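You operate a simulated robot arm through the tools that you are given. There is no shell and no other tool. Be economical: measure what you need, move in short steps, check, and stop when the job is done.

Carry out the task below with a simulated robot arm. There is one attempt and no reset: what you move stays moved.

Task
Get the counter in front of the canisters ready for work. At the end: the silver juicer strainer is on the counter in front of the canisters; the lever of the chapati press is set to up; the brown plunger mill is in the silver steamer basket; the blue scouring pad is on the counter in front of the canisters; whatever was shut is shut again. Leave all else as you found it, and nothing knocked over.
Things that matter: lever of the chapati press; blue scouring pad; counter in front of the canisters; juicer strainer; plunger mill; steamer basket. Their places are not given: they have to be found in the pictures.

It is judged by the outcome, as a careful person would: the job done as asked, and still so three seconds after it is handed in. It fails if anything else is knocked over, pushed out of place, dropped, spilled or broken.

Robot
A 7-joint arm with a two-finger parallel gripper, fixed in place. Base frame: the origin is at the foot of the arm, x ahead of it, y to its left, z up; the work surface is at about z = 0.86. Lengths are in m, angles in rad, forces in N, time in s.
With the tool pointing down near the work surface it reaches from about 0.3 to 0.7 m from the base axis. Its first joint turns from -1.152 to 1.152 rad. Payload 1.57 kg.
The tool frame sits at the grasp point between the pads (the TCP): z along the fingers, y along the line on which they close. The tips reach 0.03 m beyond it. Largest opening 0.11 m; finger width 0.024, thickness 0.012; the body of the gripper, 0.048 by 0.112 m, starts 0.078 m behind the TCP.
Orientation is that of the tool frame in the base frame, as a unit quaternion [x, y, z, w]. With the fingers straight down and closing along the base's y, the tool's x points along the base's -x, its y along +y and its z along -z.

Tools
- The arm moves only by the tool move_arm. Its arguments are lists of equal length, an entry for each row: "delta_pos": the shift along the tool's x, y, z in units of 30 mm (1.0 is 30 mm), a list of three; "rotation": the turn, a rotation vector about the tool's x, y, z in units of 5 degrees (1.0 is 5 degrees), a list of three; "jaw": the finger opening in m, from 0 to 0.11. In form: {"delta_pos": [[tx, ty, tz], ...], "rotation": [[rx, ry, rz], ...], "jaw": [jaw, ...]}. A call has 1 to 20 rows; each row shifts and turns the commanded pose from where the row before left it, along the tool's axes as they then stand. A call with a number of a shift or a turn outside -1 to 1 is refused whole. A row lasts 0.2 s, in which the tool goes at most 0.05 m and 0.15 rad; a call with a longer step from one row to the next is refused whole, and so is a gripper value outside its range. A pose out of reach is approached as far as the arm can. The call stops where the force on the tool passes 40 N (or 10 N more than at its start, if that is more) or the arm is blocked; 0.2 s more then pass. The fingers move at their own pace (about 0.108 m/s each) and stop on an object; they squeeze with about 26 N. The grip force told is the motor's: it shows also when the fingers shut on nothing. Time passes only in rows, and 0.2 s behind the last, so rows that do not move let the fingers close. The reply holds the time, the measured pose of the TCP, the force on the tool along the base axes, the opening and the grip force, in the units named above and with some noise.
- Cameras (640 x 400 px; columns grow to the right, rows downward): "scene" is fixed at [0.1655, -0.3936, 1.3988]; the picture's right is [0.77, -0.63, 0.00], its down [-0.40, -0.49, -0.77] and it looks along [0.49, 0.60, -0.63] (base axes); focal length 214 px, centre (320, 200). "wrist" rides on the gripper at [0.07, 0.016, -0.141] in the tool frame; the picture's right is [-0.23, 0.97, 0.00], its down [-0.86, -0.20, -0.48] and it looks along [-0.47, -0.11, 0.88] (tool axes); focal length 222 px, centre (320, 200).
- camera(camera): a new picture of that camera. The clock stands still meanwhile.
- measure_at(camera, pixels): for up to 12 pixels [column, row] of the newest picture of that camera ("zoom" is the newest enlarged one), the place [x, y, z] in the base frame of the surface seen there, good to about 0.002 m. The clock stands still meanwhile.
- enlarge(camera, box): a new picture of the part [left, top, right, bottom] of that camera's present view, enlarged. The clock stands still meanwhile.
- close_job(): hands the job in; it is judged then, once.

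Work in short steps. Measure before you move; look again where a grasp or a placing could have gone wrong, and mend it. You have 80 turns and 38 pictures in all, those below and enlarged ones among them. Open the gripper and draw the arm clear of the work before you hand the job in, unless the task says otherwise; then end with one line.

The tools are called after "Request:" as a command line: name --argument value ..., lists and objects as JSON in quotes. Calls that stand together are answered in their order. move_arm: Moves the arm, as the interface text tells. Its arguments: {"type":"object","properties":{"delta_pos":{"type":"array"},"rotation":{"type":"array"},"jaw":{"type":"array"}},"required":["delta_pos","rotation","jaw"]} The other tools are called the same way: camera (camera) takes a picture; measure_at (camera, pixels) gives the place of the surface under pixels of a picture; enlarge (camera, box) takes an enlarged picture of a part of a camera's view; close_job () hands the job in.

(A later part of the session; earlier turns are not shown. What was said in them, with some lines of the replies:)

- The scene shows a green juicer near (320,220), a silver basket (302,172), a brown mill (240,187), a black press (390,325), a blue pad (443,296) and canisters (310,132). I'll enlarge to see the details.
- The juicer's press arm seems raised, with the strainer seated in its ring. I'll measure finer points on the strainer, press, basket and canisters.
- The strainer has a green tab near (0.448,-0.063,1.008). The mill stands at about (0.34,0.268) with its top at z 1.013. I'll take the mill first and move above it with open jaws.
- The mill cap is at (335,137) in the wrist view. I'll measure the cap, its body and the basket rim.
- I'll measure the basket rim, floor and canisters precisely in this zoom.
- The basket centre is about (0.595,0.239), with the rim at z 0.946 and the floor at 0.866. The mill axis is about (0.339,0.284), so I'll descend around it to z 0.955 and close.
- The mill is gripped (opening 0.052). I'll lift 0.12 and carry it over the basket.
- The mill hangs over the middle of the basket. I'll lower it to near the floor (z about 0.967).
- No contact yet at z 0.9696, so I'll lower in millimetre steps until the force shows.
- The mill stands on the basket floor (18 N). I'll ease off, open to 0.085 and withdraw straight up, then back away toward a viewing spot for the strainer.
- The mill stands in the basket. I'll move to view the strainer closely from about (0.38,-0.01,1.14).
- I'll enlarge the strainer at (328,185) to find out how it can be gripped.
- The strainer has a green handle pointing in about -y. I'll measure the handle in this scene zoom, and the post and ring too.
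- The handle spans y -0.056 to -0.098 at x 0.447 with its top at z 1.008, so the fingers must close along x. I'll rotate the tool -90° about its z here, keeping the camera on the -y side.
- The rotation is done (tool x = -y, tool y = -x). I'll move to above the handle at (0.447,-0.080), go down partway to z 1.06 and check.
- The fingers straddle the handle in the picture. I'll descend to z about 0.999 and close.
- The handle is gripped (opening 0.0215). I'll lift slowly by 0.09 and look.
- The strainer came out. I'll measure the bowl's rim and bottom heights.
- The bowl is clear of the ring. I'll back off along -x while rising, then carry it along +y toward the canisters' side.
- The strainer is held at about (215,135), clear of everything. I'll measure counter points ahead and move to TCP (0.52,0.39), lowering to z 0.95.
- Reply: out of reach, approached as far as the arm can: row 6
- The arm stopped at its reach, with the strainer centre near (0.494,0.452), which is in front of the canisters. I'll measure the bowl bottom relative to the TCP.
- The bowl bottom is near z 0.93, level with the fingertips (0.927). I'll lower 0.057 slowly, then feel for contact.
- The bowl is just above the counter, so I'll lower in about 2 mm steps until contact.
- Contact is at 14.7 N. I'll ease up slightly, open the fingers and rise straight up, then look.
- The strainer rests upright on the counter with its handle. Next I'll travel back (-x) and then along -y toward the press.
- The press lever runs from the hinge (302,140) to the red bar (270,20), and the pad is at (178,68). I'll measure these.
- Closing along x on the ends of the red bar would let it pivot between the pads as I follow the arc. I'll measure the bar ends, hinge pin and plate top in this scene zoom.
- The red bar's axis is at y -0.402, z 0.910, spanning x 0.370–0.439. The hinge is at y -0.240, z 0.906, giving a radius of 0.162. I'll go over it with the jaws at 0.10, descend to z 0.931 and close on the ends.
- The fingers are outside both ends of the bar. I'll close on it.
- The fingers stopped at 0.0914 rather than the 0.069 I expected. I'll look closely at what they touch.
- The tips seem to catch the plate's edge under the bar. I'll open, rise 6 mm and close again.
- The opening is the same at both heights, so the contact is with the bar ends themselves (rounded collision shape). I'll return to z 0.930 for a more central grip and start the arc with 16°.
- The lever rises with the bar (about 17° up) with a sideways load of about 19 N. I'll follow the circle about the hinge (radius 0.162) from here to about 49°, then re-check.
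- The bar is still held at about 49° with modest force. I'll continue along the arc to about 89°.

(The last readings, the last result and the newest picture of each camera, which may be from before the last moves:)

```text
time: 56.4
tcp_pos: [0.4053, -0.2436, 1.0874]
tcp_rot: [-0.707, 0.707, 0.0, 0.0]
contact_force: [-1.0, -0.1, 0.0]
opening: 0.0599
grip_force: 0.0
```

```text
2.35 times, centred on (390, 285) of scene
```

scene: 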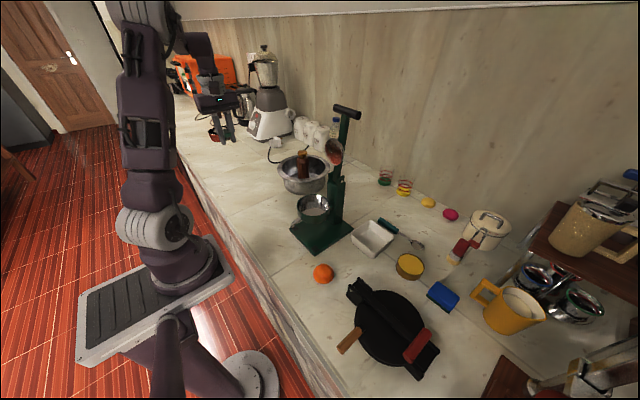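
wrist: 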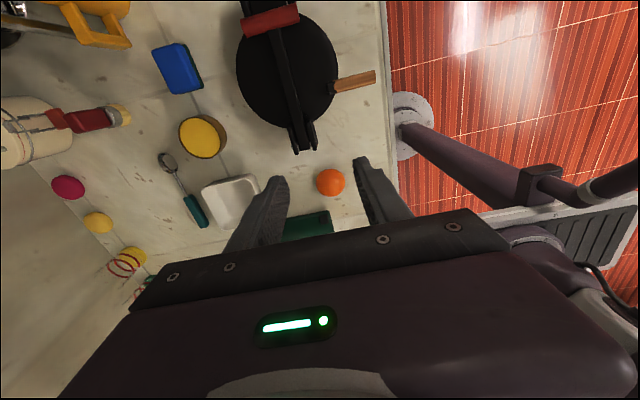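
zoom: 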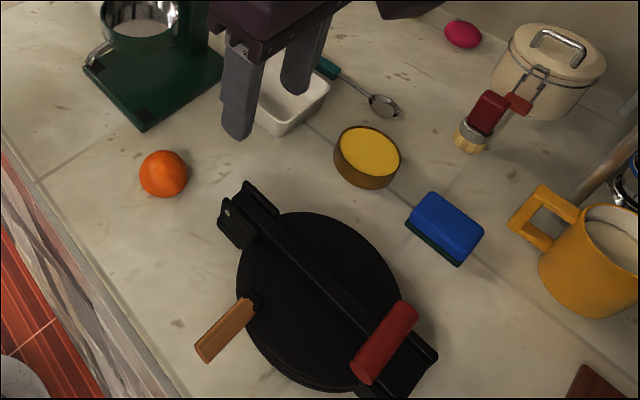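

The grip slipped partway and the lever fell back down; the press itself looks unmoved. The plate edge lies at about y -0.38 beside the fingers, so I can grip deeper, with the bar at the TCP. I'll go back and descend to z 0.913 with the jaws open.

Request:
move_arm --delta_pos '[[0.88, 0, -0.2], [0.88, 0, 0], [0.88, 0, 0], [0.88, 0, 0], [0.88, 0, 0], [0.9, 0, 0], [0, 0, 0.9], [0, 0, 0.9], [0, 0, 0.9], [0, 0, 0.9], [0, 0, 0.9], [0, 0, 0.6], [0, 0, 0.5], [0, 0, 0.3], [0, 0, 0]]' --rotation '[[0, 0, 0], [0, 0, 0], [0, 0, 0], [0, 0, 0], [0, 0, 0], [0, 0, 0], [0, 0, 0], [0, 0, 0], [0, 0, 0], [0, 0, 0], [0, 0, 0], [0, 0, 0], [0, 0, 0], [0, 0, 0], [0, 0, 0]]' --jaw '[0.105, 0.105, 0.105, 0.105, 0.105, 0.105, 0.105, 0.105, 0.105, 0.105, 0.105, 0.105, 0.105, 0.105, 0.105]'

Request:
enlarge --camera "wrist" --box '[190, 80, 450, 260]'

```text
time: 59.4
tcp_pos: [0.4048, -0.4027, 0.9245]
tcp_rot: [-0.707, 0.707, -0.001, -0.001]
contact_force: [0.8, 2.5, 10.8]
opening: 0.1047
grip_force: 0.2
stopped in row 14: the force on the tool passed its limit (the readings are from after the stop); the commanded pose is now the measured one
```

```text
2.22 times, centred on (320, 170) of wrist
```

zoom: 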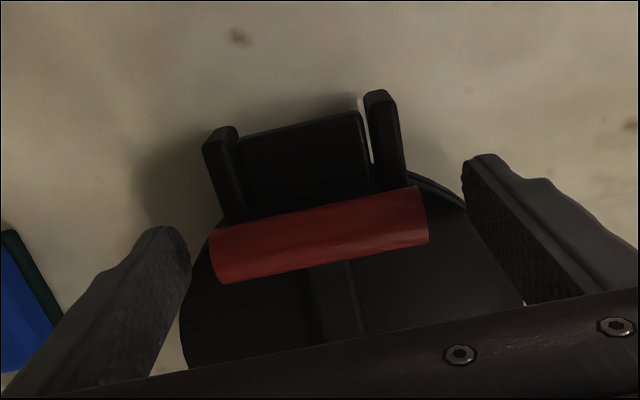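

The tips touched the plate at TCP z 0.9245, so the deepest usable height is about 0.928. I'll grip there and follow a slightly larger arc (R 0.1635) up to 49°.

Request:
move_arm --delta_pos '[[0, 0, -0.12], [0, 0, 0], [0, 0, 0], [0, 0, 0], [0, 0, -0.36], [0, 0, -0.37], [-0.08, 0, -0.37], [-0.09, 0, -0.37], [-0.13, 0, -0.355], [-0.143, 0, -0.355], [-0.18, 0, -0.333], [-0.19, 0, -0.33], [-0.225, 0, -0.305], [-0.232, 0, -0.305], [-0.265, 0, -0.27], [-0.272, 0, -0.267], [0, 0, 0]]' --rotation '[[0, 0, 0], [0, 0, 0], [0, 0, 0], [0, 0, 0], [0, 0, 0], [0, 0, 0], [0, 0, 0], [0, 0, 0], [0, 0, 0], [0, 0, 0], [0, 0, 0], [0, 0, 0], [0, 0, 0], [0, 0, 0], [0, 0, 0], [0, 0, 0], [0, 0, 0]]' --jaw '[0.105, 0.105, 0.03, 0.03, 0.03, 0.03, 0.03, 0.03, 0.03, 0.03, 0.03, 0.03, 0.03, 0.03, 0.03, 0.03, 0.03]'

Request:
enlarge --camera "scene" --box '[310, 220, 450, 370]'

```text
time: 63.0
tcp_pos: [0.4055, -0.3487, 1.0479]
tcp_rot: [-0.707, 0.707, -0.003, 0.0]
contact_force: [18.2, -10.0, 2.0]
opening: 0.0912
grip_force: 44.8
```

```text
2.67 times, centred on (380, 295) of scene
```

zoom: 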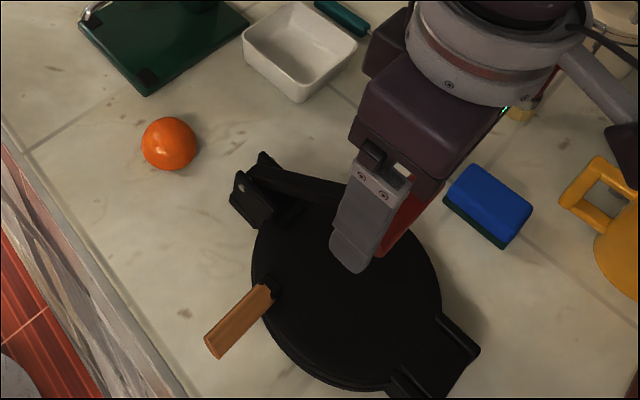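

The lever is at about 48° and held. I'll relieve the x-load by 2 mm and continue to about 65°.

Request:
move_arm --delta_pos '[[0.05, -0.07, 0], [-0.305, 0, -0.23], [-0.305, 0, -0.23], [-0.33, 0, -0.19], [-0.33, 0, -0.185], [0, 0, 0]]' --rotation '[[0, 0, 0], [0, 0, 0], [0, 0, 0], [0, 0, 0], [0, 0, 0], [0, 0, 0]]' --jaw '[0.03, 0.03, 0.03, 0.03, 0.03, 0.03]'

Request:
enlarge --camera "scene" --box '[310, 220, 450, 370]'

```text
time: 64.4
tcp_pos: [0.405, -0.3114, 1.0719]
tcp_rot: [-0.707, 0.707, 0.0, -0.002]
contact_force: [-5.1, -13.5, 7.1]
opening: 0.0913
grip_force: 44.8
```

```text
2.67 times, centred on (380, 295) of scene
```

zoom: 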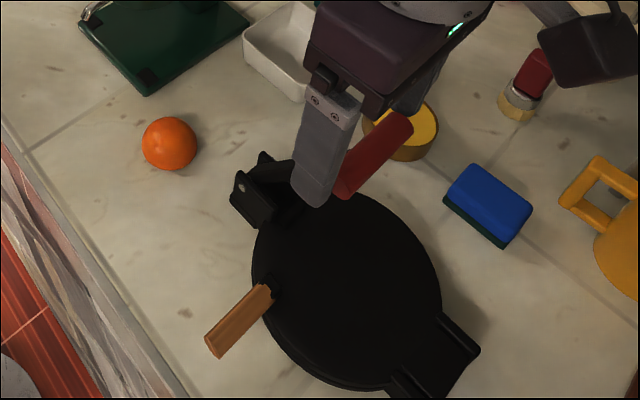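

It is still held at about 65°. I'll measure the bar relative to the TCP to see whether it is sliding.

Request:
measure_at --camera "zoom" --pixels '[[395, 125], [405, 130], [370, 160], [355, 170], [348, 195], [325, 200]]'

```text
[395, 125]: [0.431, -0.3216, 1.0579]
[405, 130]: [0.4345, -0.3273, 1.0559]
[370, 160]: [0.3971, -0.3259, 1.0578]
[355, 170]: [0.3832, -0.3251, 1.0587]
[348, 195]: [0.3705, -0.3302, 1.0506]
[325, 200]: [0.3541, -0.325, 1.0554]
```

The bar axis is near (-0.321,1.048) and the TCP is at y -0.311, so the bar is sliding off the -y edge of the pads. I'll lower the lever back along the arc, then regrip with the fingers closing along y so one finger pushes it positively.

Request:
move_arm --delta_pos '[[0.33, 0, 0.187], [0.33, 0, 0.187], [0.305, 0, 0.23], [0.305, 0, 0.23], [0.268, 0, 0.268], [0.268, 0, 0.268], [0.228, 0, 0.305], [0.228, 0, 0.305], [0.185, 0, 0.33], [0.185, 0, 0.33], [0.136, 0, 0.355], [0.136, 0, 0.355], [0.085, 0, 0.37], [0.085, 0, 0.37], [0, 0, 0.4], [0, 0, 0], [0, 0, 0], [0, 0, 0]]' --rotation '[[0, 0, 0], [0, 0, 0], [0, 0, 0], [0, 0, 0], [0, 0, 0], [0, 0, 0], [0, 0, 0], [0, 0, 0], [0, 0, 0], [0, 0, 0], [0, 0, 0], [0, 0, 0], [0, 0, 0], [0, 0, 0], [0, 0, 0], [0, 0, 0], [0, 0, 0], [0, 0, 0]]' --jaw '[0.03, 0.03, 0.03, 0.03, 0.03, 0.03, 0.03, 0.03, 0.03, 0.03, 0.03, 0.03, 0.03, 0.03, 0.03, 0.03, 0.11, 0.11]'

Request:
move_arm --delta_pos '[[0, 0, -1], [0, 0, -1], [0, 0, 0], [0, 0, 0], [0, 0, 0], [0, 0, 0], [0, 0, 0], [0, 0, 0], [0, 0, 0], [0, 0, 0], [0, 0, 0], [0, 0, 0], [0, 0, 0], [0, 0, 0], [0, 0, 0], [0, 0, 0], [0, 0, 0], [0, 0, 0], [0, 0, 0], [0, 0, 0]]' --rotation '[[0, 0, 0], [0, 0, 0], [0, 0, 1], [0, 0, 1], [0, 0, 1], [0, 0, 1], [0, 0, 1], [0, 0, 1], [0, 0, 1], [0, 0, 1], [0, 0, 1], [0, 0, 1], [0, 0, 1], [0, 0, 1], [0, 0, 1], [0, 0, 1], [0, 0, 1], [0, 0, 1], [0, 0, 1], [0, 0, 1]]' --jaw '[0.11, 0.11, 0.06, 0.06, 0.06, 0.06, 0.06, 0.06, 0.06, 0.06, 0.06, 0.06, 0.06, 0.06, 0.06, 0.06, 0.06, 0.06, 0.06, 0.06]'

Request:
enlarge --camera "scene" --box '[310, 220, 450, 390]'

```text
time: 68.2
tcp_pos: [0.4074, -0.4037, 0.9373]
tcp_rot: [-0.707, 0.707, -0.003, 0.0]
contact_force: [0.2, -0.3, -0.2]
opening: 0.1102
grip_force: 0.1
```

```text
time: 72.4
tcp_pos: [0.4064, -0.4026, 0.997]
tcp_rot: [0.001, 1.0, -0.001, 0.0]
contact_force: [-0.7, -0.2, 0.3]
opening: 0.0602
grip_force: 0.1
```

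```text
2.35 times, centred on (380, 305) of scene
```

zoom: 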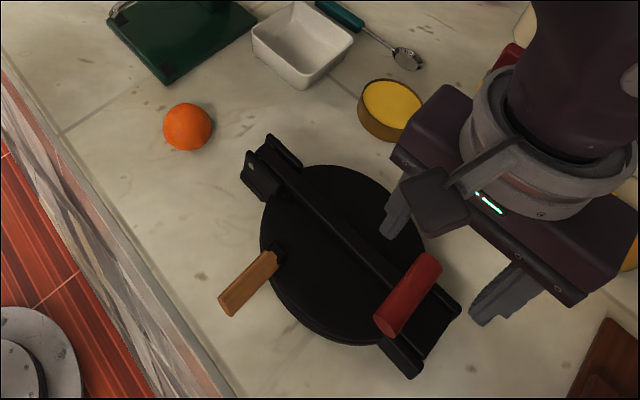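

The lever is back down and the press is unmoved. With the fingers now closing along y, I'll go to x 0.428 (beside the lever arm), descend to z 0.931 and grip the bar across its diameter.

Request:
move_arm --delta_pos '[[-0.74, 0.02, 0], [0, 0, 0.7], [0, 0, 0.7], [0, 0, 0.5], [0, 0, 0.3], [0, 0, 0], [0, 0, 0], [0, 0, 0], [0, 0, 0]]' --rotation '[[0, 0, 0], [0, 0, 0], [0, 0, 0], [0, 0, 0], [0, 0, 0], [0, 0, 0], [0, 0, 0], [0, 0, 0], [0, 0, 0]]' --jaw '[0.06, 0.06, 0.06, 0.06, 0.06, 0.06, 0.0, 0.0, 0.0]'

Request:
enlarge --camera "wrist" --box '[190, 60, 450, 260]'

```text
time: 74.4
tcp_pos: [0.4286, -0.4029, 0.9306]
tcp_rot: [0.0, 1.0, 0.0, -0.001]
contact_force: [-1.6, 17.2, 0.9]
opening: 0.0194
grip_force: 33.4
```

```text
2.00 times, centred on (320, 160) of wrist
```

zoom: 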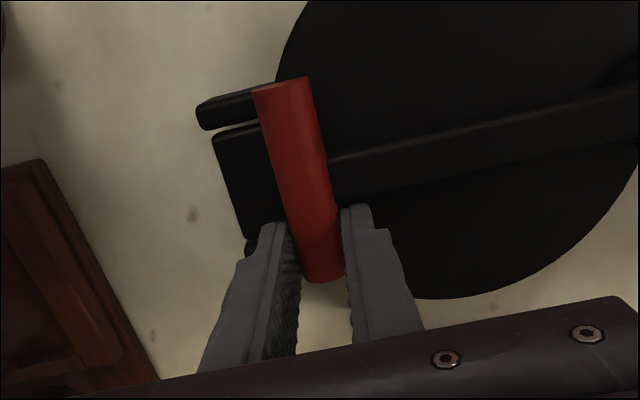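

The bar is firmly held across its diameter (opening 0.0194). I'll follow the arc, now with tool y as +y, up to about 49°.

Request:
move_arm --delta_pos '[[0, 0.0, -0.36], [0, 0.02, -0.37], [0, 0.08, -0.37], [0, 0.09, -0.37], [0, 0.13, -0.355], [0, 0.143, -0.355], [0, 0.18, -0.333], [0, 0.19, -0.33], [0, 0.225, -0.305], [0, 0.232, -0.305], [0, 0.265, -0.27], [0, 0.272, -0.267], [0, 0, 0]]' --rotation '[[0, 0, 0], [0, 0, 0], [0, 0, 0], [0, 0, 0], [0, 0, 0], [0, 0, 0], [0, 0, 0], [0, 0, 0], [0, 0, 0], [0, 0, 0], [0, 0, 0], [0, 0, 0], [0, 0, 0]]' --jaw '[0, 0, 0, 0, 0, 0, 0, 0, 0, 0, 0, 0, 0]'

Request:
enlarge --camera "wrist" --box '[190, 60, 450, 260]'

```text
time: 77.2
tcp_pos: [0.4291, -0.3483, 1.0528]
tcp_rot: [-0.001, 1.0, -0.002, 0.001]
contact_force: [4.9, 8.2, -10.7]
opening: 0.0196
grip_force: 33.8
```

```text
2.00 times, centred on (320, 160) of wrist
```

zoom: 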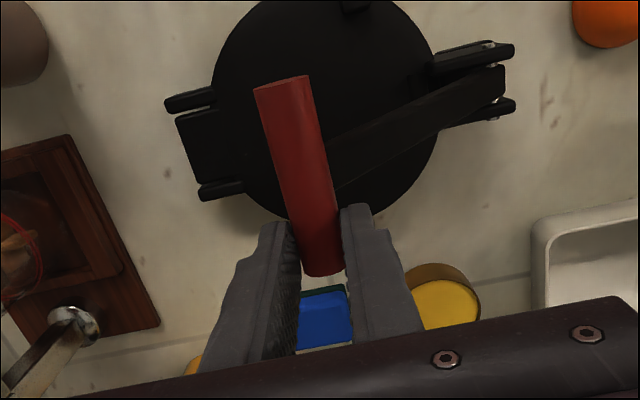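

The bar holds well at about 49°. I'll continue to about 89°.

Request:
move_arm --delta_pos '[[0, 0.305, -0.2], [0, 0.305, -0.2], [0, 0.33, -0.18], [0, 0.333, -0.18], [0, 0.355, -0.135], [0, 0.355, -0.135], [0, 0.37, -0.085], [0, 0.37, -0.085], [0, 0.378, -0.033], [0, 0.378, -0.033], [0, 0, 0]]' --rotation '[[0, 0, 0], [0, 0, 0], [0, 0, 0], [0, 0, 0], [0, 0, 0], [0, 0, 0], [0, 0, 0], [0, 0, 0], [0, 0, 0], [0, 0, 0], [0, 0, 0]]' --jaw '[0, 0, 0, 0, 0, 0, 0, 0, 0, 0, 0]'

Request:
enlarge --camera "scene" --box '[300, 180, 460, 370]'

```text
time: 79.6
tcp_pos: [0.4277, -0.2432, 1.0879]
tcp_rot: [0.001, 1.0, 0.0, -0.003]
contact_force: [-17.3, -0.3, -12.9]
opening: 0.0198
grip_force: 33.6
```

```text
2.11 times, centred on (380, 275) of scene
```

zoom: 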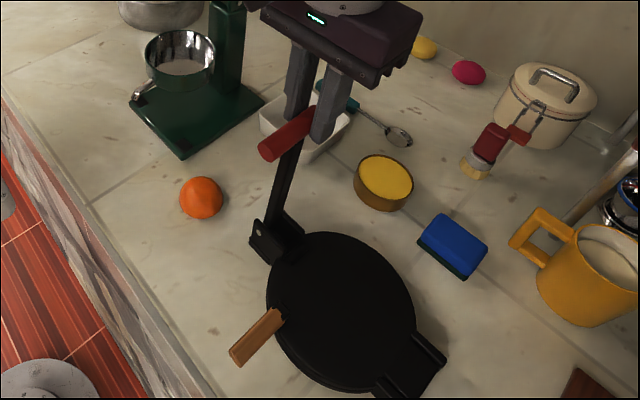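

The lever is vertical. I'll continue past vertical in small steps to find its stop.

Request:
move_arm --delta_pos '[[0, 0.38, 0.03], [0, 0.38, 0.04], [0, 0, 0]]' --rotation '[[0, 0, 0], [0, 0, 0], [0, 0, 0]]' --jaw '[0, 0, 0]'

```text
time: 80.4
tcp_pos: [0.4294, -0.2211, 1.0865]
tcp_rot: [-0.001, 1.0, -0.002, 0.0]
contact_force: [-12.0, -0.2, 4.2]
opening: 0.0194
grip_force: 33.2
```

Request:
move_arm --delta_pos '[[0, 0.375, 0.06], [0, 0.37, 0.09], [0, 0, 0]]' --rotation '[[0, 0, 0], [0, 0, 0], [0, 0, 0]]' --jaw '[0, 0, 0]'

```text
time: 81.2
tcp_pos: [0.4297, -0.1986, 1.0824]
tcp_rot: [0.0, 1.0, -0.002, 0.001]
contact_force: [-7.2, -1.1, 0.1]
opening: 0.0195
grip_force: 33.5
```

There's no stop yet at about 105°. I'll continue gently toward 113°.

Request:
move_arm --delta_pos '[[0, 0.365, 0.11], [0, 0.355, 0.135], [0, 0, 0]]' --rotation '[[0, 0, 0], [0, 0, 0], [0, 0, 0]]' --jaw '[0, 0, 0]'

```text
time: 81.7
tcp_pos: [0.4299, -0.1959, 1.0814]
tcp_rot: [0.003, 1.0, -0.01, 0.004]
contact_force: [-0.3, -12.0, -4.6]
opening: 0.0194
grip_force: 33.3
stopped in row 2: the force on the tool passed its limit (the readings are from after the stop); the commanded pose is now the measured one
```

The stop is reached at about 106°. I'll open the fingers and rise clear.

Request:
move_arm --delta_pos '[[0, 0, 0], [0, 0, 0], [0, 0, -0.5], [0, 0, -1], [0, 0, -1], [0, 0, -0.5], [0, 0, 0], [0, 0, 0]]' --rotation '[[0, 0, 0], [0, 0, 0], [0, 0, 0], [0, 0, 0], [0, 0, 0], [0, 0, 0], [0, 0, 0], [0, 0, 0]]' --jaw '[0.05, 0.06, 0.06, 0.06, 0.06, 0.06, 0.06, 0.06]'

Request:
camera --camera "scene"

```text
time: 83.5
tcp_pos: [0.4293, -0.1921, 1.1696]
tcp_rot: [0.003, 1.0, -0.009, 0.004]
contact_force: [0.1, -0.7, -0.8]
opening: 0.0602
grip_force: 0.1
```

```text
2 pictures are left
```

scene: 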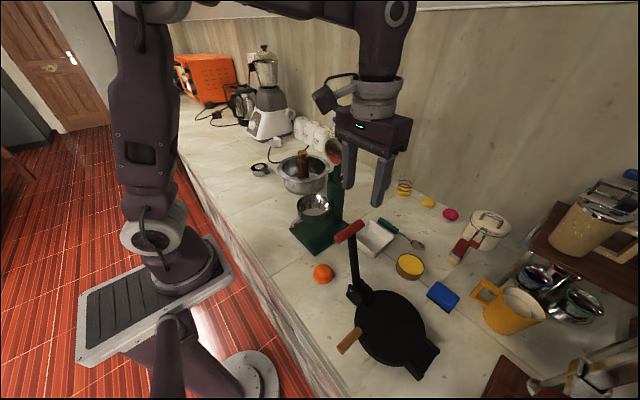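

The lever stays up. Only two pictures are left, so I'll measure the pad densely on this one (around (443,296)).

Request:
measure_at --camera "scene" --pixels '[[437, 284], [458, 295], [448, 306], [430, 294], [443, 294], [452, 300], [434, 290], [444, 304], [448, 289], [350, 230], [408, 266], [470, 290]]'

```text
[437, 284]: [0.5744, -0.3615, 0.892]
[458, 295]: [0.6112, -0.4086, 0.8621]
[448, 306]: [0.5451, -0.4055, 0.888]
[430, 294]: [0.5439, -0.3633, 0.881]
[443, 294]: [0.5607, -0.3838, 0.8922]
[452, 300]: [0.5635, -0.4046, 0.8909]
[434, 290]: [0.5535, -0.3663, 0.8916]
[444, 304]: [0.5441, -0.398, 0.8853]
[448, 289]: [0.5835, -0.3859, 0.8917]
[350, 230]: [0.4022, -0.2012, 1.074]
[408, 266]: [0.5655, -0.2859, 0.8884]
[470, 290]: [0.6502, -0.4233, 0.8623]
```

The pad spans about x 0.543–0.587 and y -0.355 to -0.413, with its top at z 0.892 and its centre at (0.565,-0.384). I'll go past the lever at height, descend to z 1.0, then extend outward to it.

Request:
move_arm --delta_pos '[[-0.34, -0.92, 0], [-0.34, -0.92, 0], [-0.34, -0.92, 0], [-0.34, -0.92, 0], [-0.34, -0.92, 0], [0, 0, 0.95], [0, 0, 0.95], [0, 0, 0.95], [0, 0, 0.95], [0, 0, 0.95], [0, 0, 0.95], [-0.7, -0.45, 0], [-0.7, -0.45, 0], [-0.7, -0.45, 0], [-0.73, -0.45, 0], [0, 0, 0]]' --rotation '[[0, 0, 0], [0, 0, 0], [0, 0, 0], [0, 0, 0], [0, 0, 0], [0, 0, 0], [0, 0, 0], [0, 0, 0], [0, 0, 0], [0, 0, 0], [0, 0, 0], [0, 0, 0], [0, 0, 0], [0, 0, 0], [0, 0, 0], [0, 0, 0]]' --jaw '[0.08, 0.08, 0.08, 0.08, 0.08, 0.08, 0.08, 0.08, 0.08, 0.08, 0.08, 0.08, 0.08, 0.08, 0.08, 0.08]'

```text
time: 86.8
tcp_pos: [0.5453, -0.3761, 1.006]
tcp_rot: [0.004, 1.0, -0.009, 0.004]
contact_force: [0.4, 0.6, -0.8]
opening: 0.0802
grip_force: 0.0
out of reach, approached as far as the arm can: row 15
```

Reach was limited at this height. I'll lower to z 0.94 (tips 0.91, still above the pad), then extend the rest.

Request:
move_arm --delta_pos '[[0, 0, 0.75], [0, 0, 0.75], [0, 0, 0.7], [-0.33, -0.13, 0], [-0.33, -0.14, 0], [0, 0, 0]]' --rotation '[[0, 0, 0], [0, 0, 0], [0, 0, 0], [0, 0, 0], [0, 0, 0], [0, 0, 0]]' --jaw '[0.08, 0.08, 0.08, 0.08, 0.08, 0.08]'

```text
time: 88.2
tcp_pos: [0.5528, -0.3806, 0.9397]
tcp_rot: [0.003, 1.0, -0.009, 0.004]
contact_force: [0.3, 0.1, 1.1]
opening: 0.0801
grip_force: 0.0
out of reach, approached as far as the arm can: row 5
```

I'm nearly there (0.553,-0.381). I'll descend to z 0.896, extend a bit further in x, then close on the pad.

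Request:
move_arm --delta_pos '[[0, 0, 0.7], [0, 0, 0.5], [0, 0, 0.25], [-0.25, -0.08, 0], [0, 0, 0], [0, 0, 0], [0, 0, 0], [0, 0, 0]]' --rotation '[[0, 0, 0], [0, 0, 0], [0, 0, 0], [0, 0, 0], [0, 0, 0], [0, 0, 0], [0, 0, 0], [0, 0, 0]]' --jaw '[0.08, 0.08, 0.08, 0.08, 0.08, 0.0, 0.0, 0.0]'

```text
time: 90.0
tcp_pos: [0.5612, -0.3807, 0.8963]
tcp_rot: [-0.007, 1.0, -0.01, 0.004]
contact_force: [-0.2, 0.3, 0.2]
opening: 0.059
grip_force: 26.4
out of reach, approached as far as the arm can: row 4
```

The pad is gripped (opening 0.059). I'll lift, retract while rising to z about 1.19 (above the raised lever at 1.085), then travel along +y.

Request:
move_arm --delta_pos '[[0, 0, -0.4], [0, 0, -0.6], [0, 0, -0.8], [0.8, 0, -0.8], [0.8, 0, -0.8], [0.8, 0, -0.8], [0.8, 0, -0.8], [0.6, 0, -0.9], [0.6, 0, -0.9], [0.6, 0, -0.9], [0.6, 0, -0.9], [0.6, 0, -0.9], [0, 0, 0]]' --rotation '[[0, 0, 0], [0, 0, 0], [0, 0, 0], [0, 0, 0], [0, 0, 0], [0, 0, 0], [0, 0, 0], [0, 0, 0], [0, 0, 0], [0, 0, 0], [0, 0, 0], [0, 0, 0], [0, 0, 0]]' --jaw '[0, 0, 0, 0, 0, 0, 0, 0, 0, 0, 0, 0, 0]'

```text
time: 92.8
tcp_pos: [0.3711, -0.381, 1.1806]
tcp_rot: [0.002, 1.0, -0.009, 0.004]
contact_force: [0.1, 0.0, -0.2]
opening: 0.059
grip_force: 26.1
```

The pad is still held. I'll travel along +y.

Request:
move_arm --delta_pos '[[0, 0.97, 0], [0, 0.97, 0], [0, 0.97, 0], [0, 0.97, 0], [0, 0.97, 0], [0, 0.97, 0], [0, 0.97, 0], [0, 0.97, 0], [0, 0.97, 0], [0, 0.97, 0], [0, 0.97, 0], [0, 0.97, 0], [0, 0.97, 0], [0, 0.97, 0], [0, 0.97, 0], [0, 0.97, 0], [0, 0.97, 0], [0, 0.97, 0], [0, 0.97, 0], [0, 0.97, 0]]' --rotation '[[0, 0, 0], [0, 0, 0], [0, 0, 0], [0, 0, 0], [0, 0, 0], [0, 0, 0], [0, 0, 0], [0, 0, 0], [0, 0, 0], [0, 0, 0], [0, 0, 0], [0, 0, 0], [0, 0, 0], [0, 0, 0], [0, 0, 0], [0, 0, 0], [0, 0, 0], [0, 0, 0], [0, 0, 0], [0, 0, 0]]' --jaw '[0, 0, 0, 0, 0, 0, 0, 0, 0, 0, 0, 0, 0, 0, 0, 0, 0, 0, 0, 0]'

```text
time: 97.0
tcp_pos: [0.3748, 0.2054, 1.1677]
tcp_rot: [0.003, 1.0, -0.01, 0.004]
contact_force: [-0.9, 0.3, 0.0]
opening: 0.0589
grip_force: 26.2
```

Now on toward (0.41,0.503), descending to z about 1.03 on the way.

Request:
move_arm --delta_pos '[[-0.106, 0.9, 0.42], [-0.106, 0.9, 0.42], [-0.106, 0.9, 0.42], [-0.106, 0.9, 0.42], [-0.106, 0.9, 0.42], [-0.106, 0.9, 0.42], [-0.106, 0.9, 0.42], [-0.106, 0.9, 0.42], [-0.106, 0.9, 0.42], [-0.106, 0.9, 0.42], [-0.106, 0.9, 0.42], [0, 0, 0]]' --rotation '[[0, 0, 0], [0, 0, 0], [0, 0, 0], [0, 0, 0], [0, 0, 0], [0, 0, 0], [0, 0, 0], [0, 0, 0], [0, 0, 0], [0, 0, 0], [0, 0, 0], [0, 0, 0]]' --jaw '[0, 0, 0, 0, 0, 0, 0, 0, 0, 0, 0, 0]'

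```text
time: 99.7
tcp_pos: [0.4106, 0.4803, 1.0322]
tcp_rot: [0.002, 1.0, -0.01, 0.004]
contact_force: [0.8, -0.2, -0.7]
opening: 0.0589
grip_force: 26.2
out of reach, approached as far as the arm can: row 11
```

I'll lower to z 0.905, nudge +y by 15 mm, and settle toward the original grasp height of 0.896.

Request:
move_arm --delta_pos '[[0, 0, 0.9], [0, 0, 0.9], [0, 0, 0.9], [0, 0, 0.7], [0, 0.3, 0.5], [0, 0.2, 0.2], [0, 0, 0.15], [0, 0, 0.15], [0, 0, 0]]' --rotation '[[0, 0, 0], [0, 0, 0], [0, 0, 0], [0, 0, 0], [0, 0, 0], [0, 0, 0], [0, 0, 0], [0, 0, 0], [0, 0, 0]]' --jaw '[0, 0, 0, 0, 0, 0, 0, 0, 0]'

```text
time: 101.7
tcp_pos: [0.4105, 0.4908, 0.9017]
tcp_rot: [0.002, 1.0, -0.011, 0.003]
contact_force: [0.4, 0.0, -0.3]
opening: 0.0591
grip_force: 26.0
```

Request:
move_arm --delta_pos '[[0, 0, 0.07], [0, 0, 0.07], [0, 0, 0.03], [0, 0, 0]]' --rotation '[[0, 0, 0], [0, 0, 0], [0, 0, 0], [0, 0, 0]]' --jaw '[0, 0, 0, 0]'

```text
time: 102.7
tcp_pos: [0.4102, 0.4908, 0.895]
tcp_rot: [0.002, 1.0, -0.01, 0.003]
contact_force: [0.2, 0.1, -0.1]
opening: 0.059
grip_force: 26.0
```

No contact yet; I'll lower a little more.

Request:
move_arm --delta_pos '[[0, 0, 0.04], [0, 0, 0.03], [0, 0, 0]]' --rotation '[[0, 0, 0], [0, 0, 0], [0, 0, 0]]' --jaw '[0, 0, 0]'

```text
time: 103.5
tcp_pos: [0.4113, 0.4915, 0.8949]
tcp_rot: [0.001, 1.0, -0.009, 0.004]
contact_force: [-2.5, -3.0, 10.2]
opening: 0.0592
grip_force: 26.2
```

The pad is in contact (10 N). I'll release, rise straight up, and take a scene picture to verify.

Request:
move_arm --delta_pos '[[0, 0, -0.02], [0, 0, 0], [0, 0, 0], [0, 0, -0.4], [0, 0, -0.8], [0, 0, -0.9], [0, 0, -0.9], [0.5, -0.3, -0.9], [0.5, -0.5, -0.9], [0.3, -0.9, -0.9], [0, -0.9, -0.5], [0, -0.9, 0], [0, -0.9, 0], [0, -0.9, 0], [0, -0.9, 0], [0, -0.9, 0], [0, -0.9, 0], [0, 0, 0]]' --rotation '[[0, 0, 0], [0, 0, 0], [0, 0, 0], [0, 0, 0], [0, 0, 0], [0, 0, 0], [0, 0, 0], [0, 0, 0], [0, 0, 0], [0, 0, 0], [0, 0, 0], [0, 0, 0], [0, 0, 0], [0, 0, 0], [0, 0, 0], [0, 0, 0], [0, 0, 0], [0, 0, 0]]' --jaw '[0.065, 0.075, 0.08, 0.08, 0.08, 0.08, 0.08, 0.08, 0.08, 0.08, 0.08, 0.08, 0.08, 0.08, 0.08, 0.08, 0.08, 0.08]'

Request:
camera --camera "scene"

```text
time: 107.2
tcp_pos: [0.3707, 0.2552, 1.0844]
tcp_rot: [0.002, 1.0, -0.01, 0.004]
contact_force: [0.6, 0.4, -0.6]
opening: 0.0799
grip_force: 0.1
```

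```text
1 pictures are left
```

scene: 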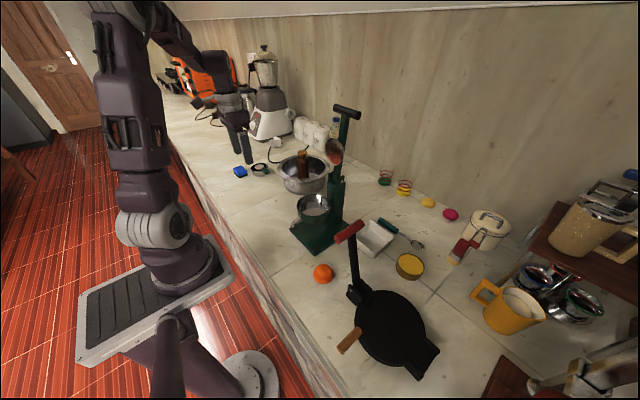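

The picture shows the pad (240,172) and strainer (260,170) on the counter in front of the canisters, the mill standing in the basket, and the press lever up (350,235). The arm is clear with its gripper open, and nothing else has moved. I'm handing in.

Request:
close_job

```text
The job is handed in.
```

I finished all four parts and handed the job in: the strainer and blue pad are on the counter in front of the canisters, the mill stands in the steamer basket, and the press lever rests up against its stop. I opened nothing that was shut, and the last picture showed nothing else moved, though the lever slipped and dropped back down once on the first try.
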